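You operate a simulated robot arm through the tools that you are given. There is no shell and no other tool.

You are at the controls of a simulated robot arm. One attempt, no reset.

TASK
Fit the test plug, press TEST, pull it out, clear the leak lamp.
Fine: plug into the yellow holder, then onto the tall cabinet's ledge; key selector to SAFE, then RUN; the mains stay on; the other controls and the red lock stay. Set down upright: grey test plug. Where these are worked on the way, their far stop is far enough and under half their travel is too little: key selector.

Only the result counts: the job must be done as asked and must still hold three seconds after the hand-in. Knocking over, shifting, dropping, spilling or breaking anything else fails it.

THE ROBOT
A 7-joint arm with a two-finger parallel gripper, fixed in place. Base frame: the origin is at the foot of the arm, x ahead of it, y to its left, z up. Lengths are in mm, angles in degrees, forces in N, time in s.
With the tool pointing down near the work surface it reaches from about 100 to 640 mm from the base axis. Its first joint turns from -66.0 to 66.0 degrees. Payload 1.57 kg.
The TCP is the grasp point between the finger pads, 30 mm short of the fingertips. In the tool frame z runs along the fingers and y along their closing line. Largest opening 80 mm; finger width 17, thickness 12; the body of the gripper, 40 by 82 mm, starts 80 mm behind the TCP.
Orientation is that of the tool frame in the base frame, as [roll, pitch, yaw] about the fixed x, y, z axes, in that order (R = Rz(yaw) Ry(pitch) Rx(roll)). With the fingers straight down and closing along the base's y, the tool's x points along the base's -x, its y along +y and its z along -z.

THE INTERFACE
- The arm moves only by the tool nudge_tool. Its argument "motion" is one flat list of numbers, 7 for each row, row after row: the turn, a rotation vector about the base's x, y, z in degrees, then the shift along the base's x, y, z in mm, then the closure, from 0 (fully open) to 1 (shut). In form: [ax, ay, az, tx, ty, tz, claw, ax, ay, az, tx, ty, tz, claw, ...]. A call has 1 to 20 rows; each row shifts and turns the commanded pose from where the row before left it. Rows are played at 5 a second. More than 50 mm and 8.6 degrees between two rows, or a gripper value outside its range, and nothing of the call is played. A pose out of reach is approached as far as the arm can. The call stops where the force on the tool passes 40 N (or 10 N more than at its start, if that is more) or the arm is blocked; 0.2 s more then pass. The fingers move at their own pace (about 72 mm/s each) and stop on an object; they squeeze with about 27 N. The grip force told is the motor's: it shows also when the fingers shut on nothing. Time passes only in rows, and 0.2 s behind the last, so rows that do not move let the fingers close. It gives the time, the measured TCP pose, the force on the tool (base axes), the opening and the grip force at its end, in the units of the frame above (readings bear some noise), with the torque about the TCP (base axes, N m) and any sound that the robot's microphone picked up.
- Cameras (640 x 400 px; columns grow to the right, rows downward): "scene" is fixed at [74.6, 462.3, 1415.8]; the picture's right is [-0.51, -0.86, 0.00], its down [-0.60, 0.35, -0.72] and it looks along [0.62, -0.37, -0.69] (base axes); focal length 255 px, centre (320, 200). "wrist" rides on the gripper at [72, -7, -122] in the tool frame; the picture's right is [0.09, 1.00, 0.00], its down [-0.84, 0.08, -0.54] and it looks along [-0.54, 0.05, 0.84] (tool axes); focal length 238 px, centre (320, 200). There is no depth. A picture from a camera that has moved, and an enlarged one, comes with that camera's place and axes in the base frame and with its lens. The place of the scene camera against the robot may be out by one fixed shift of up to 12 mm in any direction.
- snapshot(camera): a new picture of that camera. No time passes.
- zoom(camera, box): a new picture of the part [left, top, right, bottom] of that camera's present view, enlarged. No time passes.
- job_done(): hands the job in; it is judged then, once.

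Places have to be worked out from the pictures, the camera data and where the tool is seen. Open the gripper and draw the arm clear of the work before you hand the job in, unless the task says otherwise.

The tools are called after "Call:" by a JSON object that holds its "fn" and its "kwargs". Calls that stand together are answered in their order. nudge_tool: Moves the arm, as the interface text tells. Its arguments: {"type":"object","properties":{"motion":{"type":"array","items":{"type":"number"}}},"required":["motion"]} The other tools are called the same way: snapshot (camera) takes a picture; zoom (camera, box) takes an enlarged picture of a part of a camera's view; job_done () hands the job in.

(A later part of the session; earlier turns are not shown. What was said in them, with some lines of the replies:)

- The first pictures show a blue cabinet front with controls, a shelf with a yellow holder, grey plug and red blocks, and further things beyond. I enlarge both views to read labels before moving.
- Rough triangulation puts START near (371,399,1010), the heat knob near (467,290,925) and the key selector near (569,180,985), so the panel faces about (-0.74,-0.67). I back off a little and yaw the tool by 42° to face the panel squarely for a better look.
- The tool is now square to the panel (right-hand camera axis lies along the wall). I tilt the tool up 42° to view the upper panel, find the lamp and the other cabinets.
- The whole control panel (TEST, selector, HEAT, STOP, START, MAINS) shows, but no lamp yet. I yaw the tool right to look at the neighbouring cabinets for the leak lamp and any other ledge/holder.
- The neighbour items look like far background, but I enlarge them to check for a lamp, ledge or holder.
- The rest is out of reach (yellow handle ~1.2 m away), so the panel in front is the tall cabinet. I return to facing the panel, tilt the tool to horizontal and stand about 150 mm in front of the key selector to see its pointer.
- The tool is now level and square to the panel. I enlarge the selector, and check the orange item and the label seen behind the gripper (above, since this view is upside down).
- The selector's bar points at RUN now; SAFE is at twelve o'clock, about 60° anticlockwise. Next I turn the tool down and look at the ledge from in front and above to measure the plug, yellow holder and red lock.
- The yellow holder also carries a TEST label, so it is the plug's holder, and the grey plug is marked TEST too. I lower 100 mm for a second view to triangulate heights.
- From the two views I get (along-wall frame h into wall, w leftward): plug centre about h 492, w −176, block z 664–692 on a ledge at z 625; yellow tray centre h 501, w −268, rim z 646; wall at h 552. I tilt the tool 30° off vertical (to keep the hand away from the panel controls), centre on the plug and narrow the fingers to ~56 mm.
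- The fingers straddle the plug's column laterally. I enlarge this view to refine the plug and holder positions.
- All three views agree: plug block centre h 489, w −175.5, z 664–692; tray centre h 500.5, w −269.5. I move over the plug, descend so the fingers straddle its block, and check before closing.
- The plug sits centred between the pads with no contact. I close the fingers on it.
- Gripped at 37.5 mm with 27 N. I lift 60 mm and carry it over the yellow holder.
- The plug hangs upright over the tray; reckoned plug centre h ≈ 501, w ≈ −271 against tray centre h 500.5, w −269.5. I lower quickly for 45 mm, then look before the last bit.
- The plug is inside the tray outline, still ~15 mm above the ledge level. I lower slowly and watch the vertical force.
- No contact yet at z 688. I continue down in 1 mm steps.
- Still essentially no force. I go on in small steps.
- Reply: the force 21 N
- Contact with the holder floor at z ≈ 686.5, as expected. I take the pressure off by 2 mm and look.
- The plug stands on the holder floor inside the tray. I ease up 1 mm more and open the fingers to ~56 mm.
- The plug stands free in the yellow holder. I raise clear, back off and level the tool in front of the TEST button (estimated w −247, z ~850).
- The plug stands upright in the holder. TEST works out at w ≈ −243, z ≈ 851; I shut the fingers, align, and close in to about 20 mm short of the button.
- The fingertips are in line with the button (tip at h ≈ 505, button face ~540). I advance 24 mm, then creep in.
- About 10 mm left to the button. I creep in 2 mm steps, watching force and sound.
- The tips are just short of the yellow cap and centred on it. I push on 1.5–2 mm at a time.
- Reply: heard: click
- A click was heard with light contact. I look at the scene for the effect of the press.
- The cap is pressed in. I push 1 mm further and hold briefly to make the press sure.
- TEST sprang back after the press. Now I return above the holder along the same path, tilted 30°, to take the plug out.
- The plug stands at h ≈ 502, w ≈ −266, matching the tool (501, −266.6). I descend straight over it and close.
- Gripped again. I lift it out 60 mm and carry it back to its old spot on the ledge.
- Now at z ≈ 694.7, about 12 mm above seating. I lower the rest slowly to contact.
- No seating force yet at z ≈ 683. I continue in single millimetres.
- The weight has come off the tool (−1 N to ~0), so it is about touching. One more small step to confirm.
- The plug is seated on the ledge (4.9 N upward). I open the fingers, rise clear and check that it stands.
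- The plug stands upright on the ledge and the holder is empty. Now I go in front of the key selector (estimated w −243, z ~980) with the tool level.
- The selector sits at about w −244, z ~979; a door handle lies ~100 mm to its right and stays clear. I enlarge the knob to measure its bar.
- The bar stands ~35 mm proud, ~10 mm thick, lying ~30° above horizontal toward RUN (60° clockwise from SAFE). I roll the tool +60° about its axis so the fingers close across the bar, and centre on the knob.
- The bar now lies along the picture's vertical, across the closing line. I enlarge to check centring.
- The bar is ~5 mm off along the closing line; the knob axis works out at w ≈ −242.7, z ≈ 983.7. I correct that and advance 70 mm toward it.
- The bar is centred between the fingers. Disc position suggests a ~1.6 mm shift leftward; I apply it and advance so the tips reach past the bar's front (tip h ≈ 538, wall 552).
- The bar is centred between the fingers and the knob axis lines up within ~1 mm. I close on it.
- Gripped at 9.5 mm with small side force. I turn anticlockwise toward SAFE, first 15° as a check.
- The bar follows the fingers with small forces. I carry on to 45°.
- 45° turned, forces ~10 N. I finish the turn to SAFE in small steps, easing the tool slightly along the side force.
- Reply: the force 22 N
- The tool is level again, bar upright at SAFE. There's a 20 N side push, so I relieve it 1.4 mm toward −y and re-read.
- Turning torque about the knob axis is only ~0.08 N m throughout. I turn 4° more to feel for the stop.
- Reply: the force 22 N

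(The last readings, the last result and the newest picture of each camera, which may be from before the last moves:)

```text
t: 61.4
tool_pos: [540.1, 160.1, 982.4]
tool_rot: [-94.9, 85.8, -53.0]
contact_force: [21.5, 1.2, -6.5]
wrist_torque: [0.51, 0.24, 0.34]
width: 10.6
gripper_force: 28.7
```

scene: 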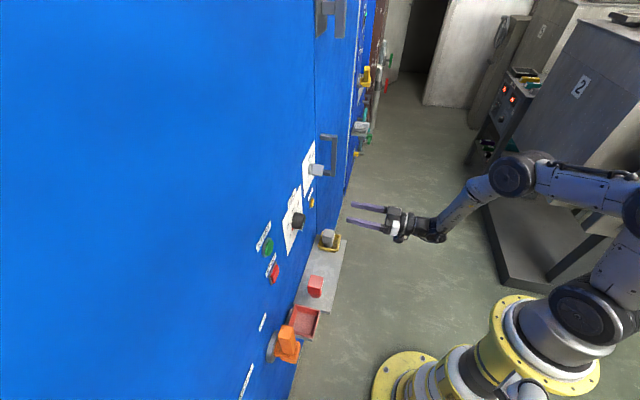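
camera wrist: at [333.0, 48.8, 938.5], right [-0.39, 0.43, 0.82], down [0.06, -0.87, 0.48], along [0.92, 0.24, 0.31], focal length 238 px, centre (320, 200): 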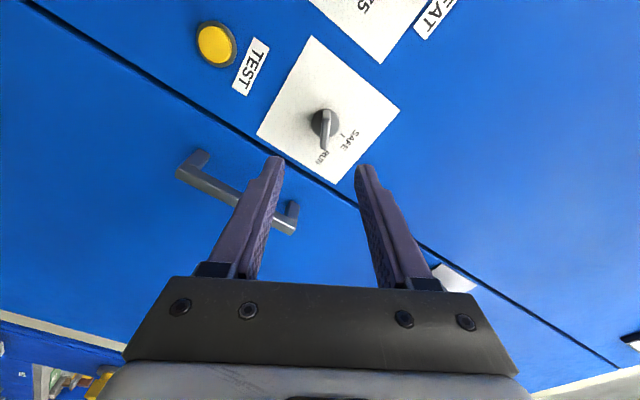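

Torque jumped to 0.54 N m: the SAFE stop is reached. I ease back 3°, open the fingers and look at the pointer.

Call:
{"fn": "nudge_tool", "kwargs": {"motion": [2.2, 2.0, 0, 0, 0, 0, 1, 0, 0, 0, 0, 0, 0, 0.85, 0, 0, 0, 0, 0, 0, 0.6, 0, 0, 0, 0, 0, 0, 0.4, 0, 0, 0, 0, 0, 0, 0.4]}}

Call:
{"fn": "zoom", "kwargs": {"camera": "wrist", "box": [260, 80, 390, 210]}}

Call:
{"fn": "zoom", "kwargs": {"camera": "scene", "box": [290, 140, 350, 190]}}

Call:
{"fn": "snapshot", "kwargs": {"camera": "scene"}}

```text
t: 62.6
tool_pos: [538.5, 161.1, 981.4]
tool_rot: [-105.5, 89.0, -63.5]
contact_force: [-0.2, 0.6, 0.1]
wrist_torque: [-0.02, 0.0, -0.01]
width: 48.1
gripper_force: 0.1
```

```text
3.08 times, centred on (325, 145) of wrist
camera zoom: at [454.4, 71.8, 911.4], right [-0.67, 0.74, -0.11], down [-0.46, -0.29, 0.84], along [0.59, 0.61, 0.53], focal length 733 px, centre (305, 369)
```

zoom: 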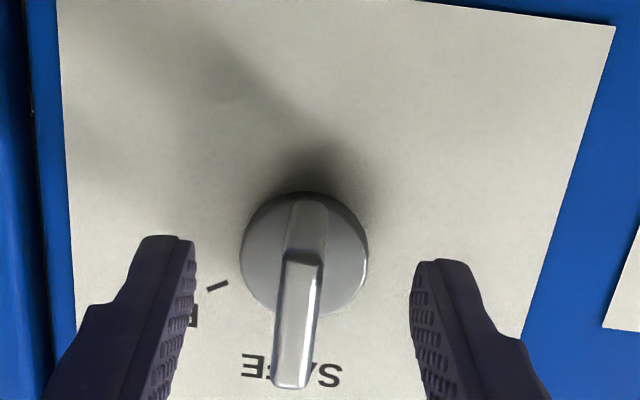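

```text
8.00 times, centred on (320, 165) of scene
camera zoom: at [74.6, 462.3, 1415.8], right [-0.51, -0.86, 0.0], down [-0.6, 0.35, -0.72], along [0.62, -0.37, -0.69], focal length 2039 px, centre (320, 480)
```

zoom: 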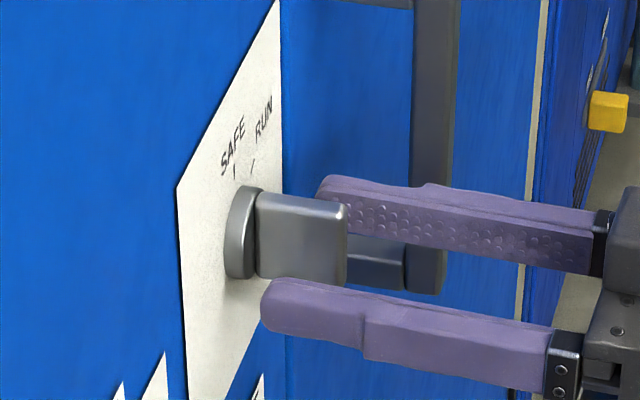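

```text
taken
```

scene: 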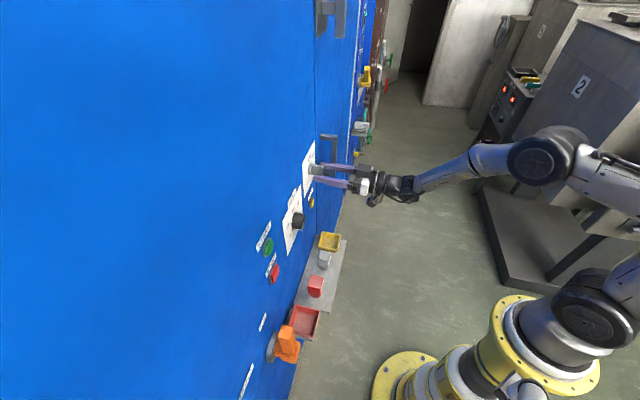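

The pointer stands at SAFE. Now I grip again (shifted 1 mm) and turn clockwise back to RUN, first 30°.

Call:
{"fn": "nudge_tool", "kwargs": {"motion": [0, 0, 0, 0.8, -0.9, 0.8, 0.6, 0, 0, 0, 0, 0, 0, 0.8, 0, 0, 0, 0, 0, 0, 0.95, 0, 0, 0, 0, 0, 0, 1, 0, 0, 0, 0, 0, 0, 1]}}

Call:
{"fn": "nudge_tool", "kwargs": {"motion": [3.72, 3.35, 0, 0, 0, 0, 1, 3.72, 3.35, 0, 0, 0, 0, 1, 3.72, 3.35, 0, 0, 0, 0, 1, 3.72, 3.35, 0, 0, 0, 0, 1, 3.72, 3.35, 0, 0, 0, 0, 1, 3.72, 3.35, 0, 0, 0, 0, 1]}}

Call:
{"fn": "zoom", "kwargs": {"camera": "wrist", "box": [260, 80, 390, 210]}}

```text
t: 63.8
tool_pos: [540.7, 160.3, 982.2]
tool_rot: [-106.0, 88.9, -63.9]
contact_force: [2.1, -1.4, -0.1]
wrist_torque: [0.37, 0.27, 0.48]
width: 9.6
gripper_force: 27.9
```

```text
t: 65.2
tool_pos: [539.7, 161.3, 982.4]
tool_rot: [90.4, 60.9, 132.9]
contact_force: [-10.9, 3.0, 3.3]
wrist_torque: [-0.3, 0.25, 1.1]
width: 9.3
gripper_force: 27.8
```

```text
3.08 times, centred on (325, 145) of wrist
camera zoom: at [429.9, 98.9, 917.4], right [-0.62, 0.68, 0.4], down [-0.17, -0.61, 0.77], along [0.77, 0.41, 0.49], focal length 733 px, centre (305, 369)
```

zoom: 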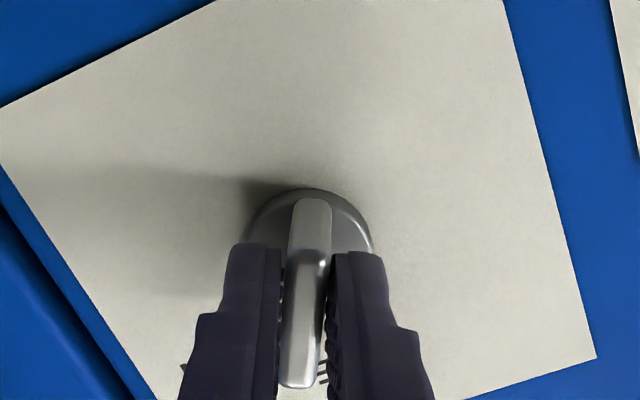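

The bar follows. Another 30° to RUN, in small steps.

Call:
{"fn": "nudge_tool", "kwargs": {"motion": [3.72, 3.35, 0, -0.3, 0, 0, 1, 3.72, 3.35, 0, -0.3, 0, 0, 1, 3.72, 3.35, 0, 0, 0, 0, 1, 3.72, 3.35, 0, 0, 0, 0, 1, 0, 0, 0, 0, 0, 0, 1]}}

Call:
{"fn": "nudge_tool", "kwargs": {"motion": [3.72, 3.35, 0, 0, 0, 0, 1, 2.2, 2.0, 0, 0, 0, 0, 1, 0, 0, 0, 0, 0, 0, 1]}}

Call:
{"fn": "nudge_tool", "kwargs": {"motion": [2.2, 2.0, 0, 0, 0, 0, 1, 0, 0, 0, 0, 0, 0, 1]}}

Call:
{"fn": "zoom", "kwargs": {"camera": "wrist", "box": [260, 80, 390, 210]}}

```text
t: 66.4
tool_pos: [539.6, 162.0, 983.4]
tool_rot: [90.3, 41.1, 132.5]
contact_force: [-11.1, 14.7, 5.0]
wrist_torque: [0.19, -0.27, 0.96]
width: 9.5
gripper_force: 27.5
```

```text
t: 67.2
tool_pos: [538.7, 161.2, 983.6]
tool_rot: [89.8, 33.2, 132.4]
contact_force: [-20.4, 10.0, 10.4]
wrist_torque: [0.23, -0.28, 1.23]
width: 9.6
gripper_force: 27.6
```

```text
t: 67.8
tool_pos: [539.5, 161.8, 984.3]
tool_rot: [90.0, 30.2, 132.5]
contact_force: [-16.2, 11.9, 9.4]
wrist_torque: [0.18, -0.25, 1.28]
width: 9.1
gripper_force: 27.8
```

```text
3.08 times, centred on (325, 145) of wrist
camera zoom: at [409.7, 121.4, 942.1], right [-0.39, 0.43, 0.81], down [0.06, -0.87, 0.49], along [0.92, 0.24, 0.32], focal length 733 px, centre (305, 369)
```

zoom: 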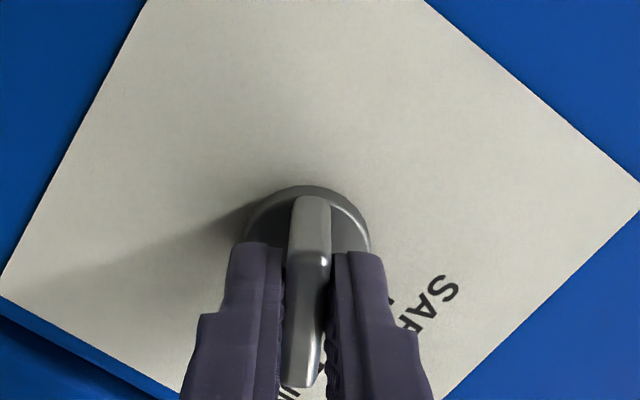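

At 30.2° pitch, i.e. the original RUN angle. I ease the side force and turn a few degrees more to feel the RUN stop.

Call:
{"fn": "nudge_tool", "kwargs": {"motion": [0, 0, 0, -0.7, 0.7, 0.4, 1, 1.5, 1.34, 0, 0, 0, 0, 1, 0, 0, 0, 0, 0, 0, 1]}}

Call:
{"fn": "nudge_tool", "kwargs": {"motion": [1.5, 1.34, 0, 0, 0, 0, 1, 0, 0, 0, 0, 0, 0, 1]}}

```text
t: 68.6
tool_pos: [539.1, 161.6, 984.6]
tool_rot: [89.9, 28.1, 132.4]
contact_force: [-6.9, 8.9, 8.5]
wrist_torque: [-0.2, -0.56, 1.14]
width: 9.2
gripper_force: 27.8
```

```text
t: 69.2
tool_pos: [538.2, 162.3, 983.9]
tool_rot: [89.9, 26.1, 132.3]
contact_force: [5.4, 13.2, 6.9]
wrist_torque: [0.04, -0.87, 0.4]
width: 10.4
gripper_force: 28.3
```

Torque about the axis is −0.55 N m: the RUN stop is reached. I ease back, open the fingers and retreat to look.

Call:
{"fn": "nudge_tool", "kwargs": {"motion": [-2.2, -2.0, 0, 0, 0, 0, 1, 0, 0, 0, 0, 0, 0, 0.85, 0, 0, 0, 0, 0, 0, 0.6, 0, 0, 0, 0, 0, 0, 0.4, 0, 0, 0, 0, 0, 0, 0.4]}}

Call:
{"fn": "zoom", "kwargs": {"camera": "wrist", "box": [260, 80, 390, 210]}}

```text
t: 70.4
tool_pos: [538.1, 159.5, 981.9]
tool_rot: [90.2, 28.9, 132.5]
contact_force: [-0.2, 0.4, -0.4]
wrist_torque: [0.0, 0.02, 0.03]
width: 48.0
gripper_force: 0.1
```

```text
3.08 times, centred on (325, 145) of wrist
camera zoom: at [408.4, 121.8, 942.6], right [-0.38, 0.42, 0.83], down [0.07, -0.88, 0.47], along [0.92, 0.23, 0.3], focal length 733 px, centre (305, 369)
```

zoom: 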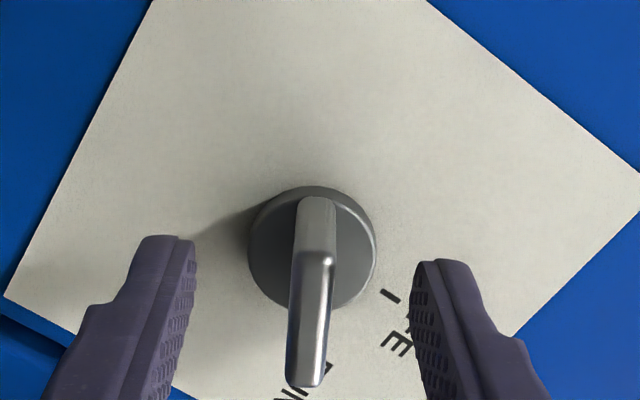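

The fingers are free and the bar lies toward RUN. I draw straight back, undo the roll, and look over everything, including for the lamp.

Call:
{"fn": "nudge_tool", "kwargs": {"motion": [0, 0, 0, -15, -13.5, 0, 0.4, 0, 0, 0, -22, -19.8, 0, 0.4, 0, 0, 0, -22, -19.8, 0, 0.4, 0, 0, 0, -22, -19.8, 0, 0.4, -5.57, -5.02, 0, -10, -9, 0, 0.4, -5.57, -5.02, 0, -10, -9, 0, 0.4, -5.57, -5.02, 0, -10, -9, 0, 0.4, -5.57, -5.02, 0, -10, -9, 0, 0.4, -5.57, -5.02, 0, -10, -9, 0, 0.4, -5.57, -5.02, 0, -10, -9, 0, 0.4, -5.57, -5.02, 0, 0, 0, 0, 0.4, -5.57, -5.02, 0, 0, 0, 0, 0.4]}}

Call:
{"fn": "snapshot", "kwargs": {"camera": "wrist"}}

Call:
{"fn": "snapshot", "kwargs": {"camera": "scene"}}

Call:
{"fn": "zoom", "kwargs": {"camera": "wrist", "box": [260, 100, 360, 180]}}

Call:
{"fn": "zoom", "kwargs": {"camera": "scene", "box": [280, 130, 360, 180]}}

Call:
{"fn": "zoom", "kwargs": {"camera": "scene", "box": [240, 220, 360, 380]}}

```text
t: 73.0
tool_pos: [397.6, 34.5, 982.5]
tool_rot: [109.3, 89.1, 151.3]
contact_force: [0.3, -0.9, 0.0]
wrist_torque: [0.02, 0.01, 0.02]
width: 48.2
gripper_force: 0.0
```

```text
taken
camera wrist: at [311.3, -52.9, 911.9], right [-0.67, 0.74, -0.08], down [-0.44, -0.31, 0.84], along [0.6, 0.6, 0.54], focal length 238 px, centre (320, 200)
```

wrist: 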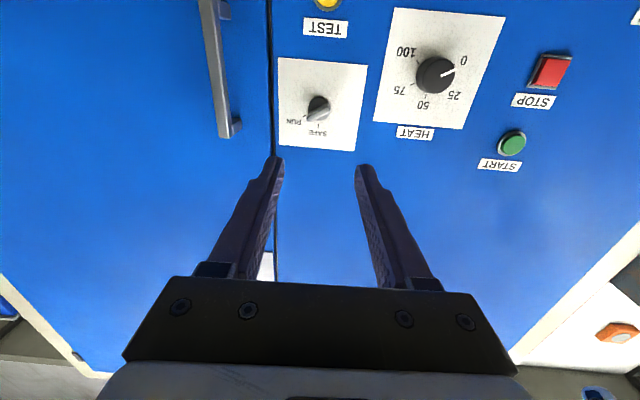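

```text
taken
```

scene: 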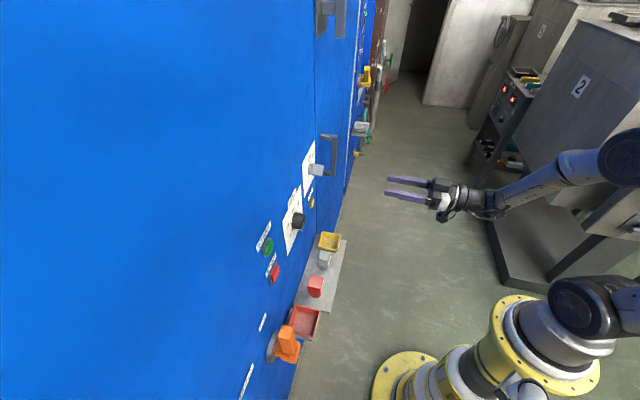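

```text
5.00 times, centred on (310, 140) of wrist
camera zoom: at [311.3, -52.9, 911.9], right [-0.67, 0.74, -0.08], down [-0.44, -0.31, 0.84], along [0.6, 0.6, 0.54], focal length 1192 px, centre (370, 500)
```

zoom: 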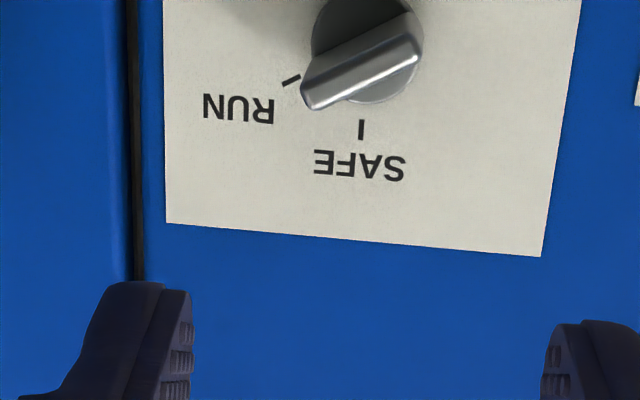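

```text
8.00 times, centred on (320, 155) of scene
camera zoom: at [74.6, 462.3, 1415.8], right [-0.51, -0.86, 0.0], down [-0.6, 0.35, -0.72], along [0.62, -0.37, -0.69], focal length 2039 px, centre (320, 560)
```

zoom: 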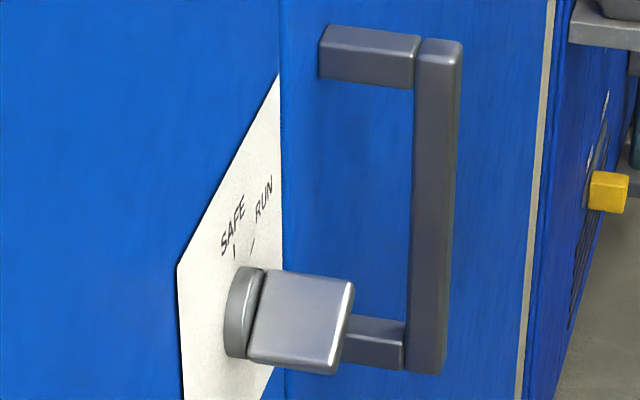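

```text
2.50 times, centred on (300, 300) of scene
camera zoom: at [74.6, 462.3, 1415.8], right [-0.51, -0.86, 0.0], down [-0.6, 0.35, -0.72], along [0.62, -0.37, -0.69], focal length 637 px, centre (370, -50)
```

zoom: 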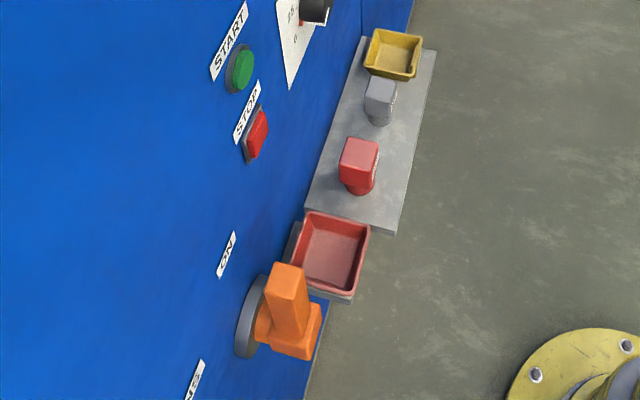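

The selector is at RUN, plug upright on the ledge, holder empty, mains handle and red lock unchanged. I raise the arm to check the upper cabinet for the leak lamp.

Call:
{"fn": "nudge_tool", "kwargs": {"motion": [0, 0, 0, -10, -9, 30, 0.2, 0, 0, 0, -10, -9, 30, 0, 0, 0, 0, -10, -9, 30, 0, 0, 0, 0, -10, -9, 30, 0, 0, 0, 0, -10, -9, 30, 0]}}

Call:
{"fn": "snapshot", "kwargs": {"camera": "wrist"}}

Call:
{"fn": "snapshot", "kwargs": {"camera": "scene"}}

```text
t: 74.2
tool_pos: [347.8, -14.1, 1134.8]
tool_rot: [107.9, 88.9, 150.0]
contact_force: [-0.2, 0.1, 0.1]
wrist_torque: [0.02, -0.02, 0.02]
width: 80.0
gripper_force: 0.1
```

```text
taken
camera wrist: at [260.8, -100.8, 1064.4], right [-0.67, 0.74, -0.07], down [-0.44, -0.31, 0.84], along [0.6, 0.6, 0.54], focal length 238 px, centre (320, 200)
```

wrist: 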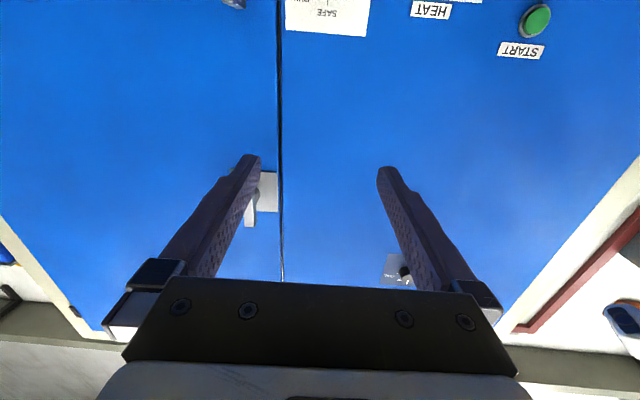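

```text
taken
```

scene: 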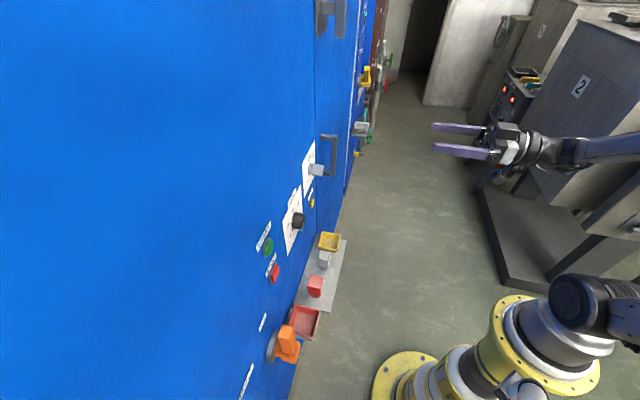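

There is a small plate high on the cabinet, half hidden behind the finger. I enlarge it and tilt/raise for a clear view.

Call:
{"fn": "zoom", "kwargs": {"camera": "wrist", "box": [340, 220, 460, 295]}}

Call:
{"fn": "nudge_tool", "kwargs": {"motion": [5.02, -5.57, 0, 0, 0, 25, 0, 5.02, -5.57, 0, 0, 0, 25, 0, 5.02, -5.57, 0, 0, 0, 25, 0, 5.02, -5.57, 0, 0, 0, 25, 0]}}

Call:
{"fn": "snapshot", "kwargs": {"camera": "wrist"}}

```text
5.33 times, centred on (400, 258) of wrist
camera zoom: at [260.8, -100.8, 1064.4], right [-0.67, 0.74, -0.07], down [-0.44, -0.31, 0.84], along [0.6, 0.6, 0.54], focal length 1271 px, centre (-107, -107)
```

zoom: 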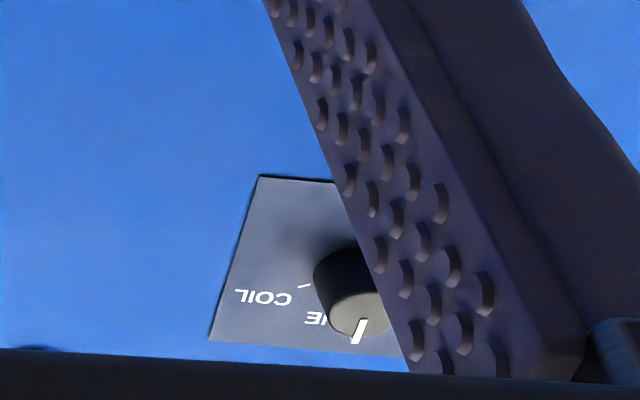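

```text
t: 75.2
tool_pos: [346.8, -10.3, 1234.2]
tool_rot: [1.6, 60.2, 44.0]
contact_force: [-0.7, -1.1, -0.3]
wrist_torque: [-0.04, -0.01, 0.02]
width: 80.2
gripper_force: 0.1
```

```text
taken
camera wrist: at [300.1, -62.7, 1111.5], right [-0.64, 0.77, -0.07], down [-0.7, -0.55, 0.46], along [0.31, 0.34, 0.89], focal length 238 px, centre (320, 200)
```

wrist: 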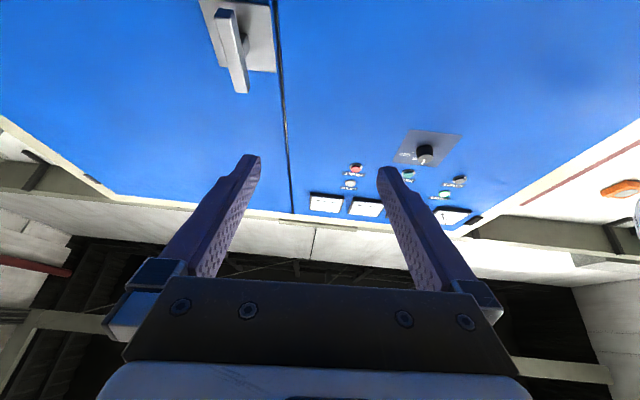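

There are lamps and meters high on the cabinet. I enlarge them to read the leak lamp.

Call:
{"fn": "zoom", "kwargs": {"camera": "wrist", "box": [330, 150, 400, 220]}}

Call:
{"fn": "zoom", "kwargs": {"camera": "wrist", "box": [395, 125, 485, 225]}}

```text
5.71 times, centred on (365, 185) of wrist
camera zoom: at [300.1, -62.7, 1111.5], right [-0.64, 0.77, -0.07], down [-0.7, -0.55, 0.46], along [0.31, 0.34, 0.89], focal length 1362 px, centre (63, 286)
```

zoom: 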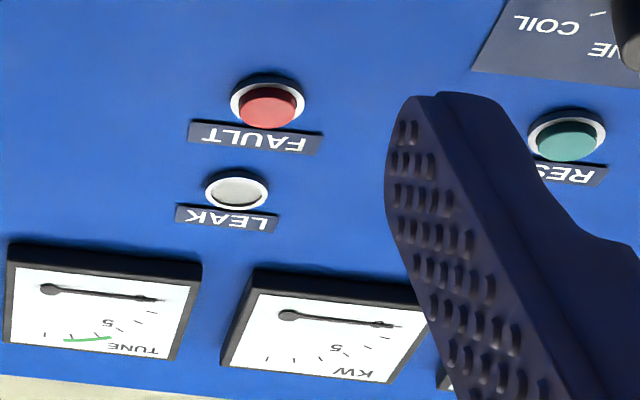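

```text
4.00 times, centred on (440, 175) of wrist
camera zoom: at [300.1, -62.7, 1111.5], right [-0.64, 0.77, -0.07], down [-0.7, -0.55, 0.46], along [0.31, 0.34, 0.89], focal length 953 px, centre (-160, 300)
```

zoom: 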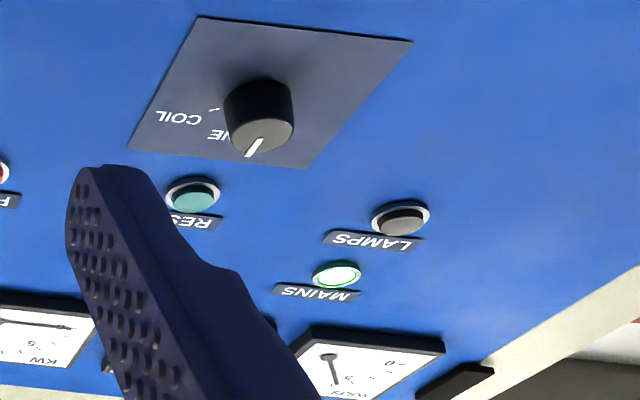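

The LEAK lamp is dark, the green MAINS lamp is lit, and the selector is at RUN. The plug stands upright on the ledge, the gripper is open and the arm is clear, so I hand in.

Call:
{"fn": "job_done", "kwargs": {}}

```text
The job is handed in.
```

I ran the whole sequence and handed the job in. The LEAK lamp is now dark, but I never saw it lit. I only found it, high on the cabinet, after all the steps were done.

- **Plug:** I set the grey test plug in the yellow holder, let go of it, and pressed TEST. The button clicked, sank in and sprang back. I then pulled the plug out and stood it upright on the tall cabinet's ledge, in its original spot.
- **Key selector:** I turned it to the SAFE stop, about 60° from RUN, and checked the pointer there. I then turned it back to the RUN stop, where it now points.
- **Everything else:** The MAINS lamp is lit green and the mains handle is untouched. The red lock and the other controls look unchanged.

The gripper is open and the arm is clear of the cabinet.
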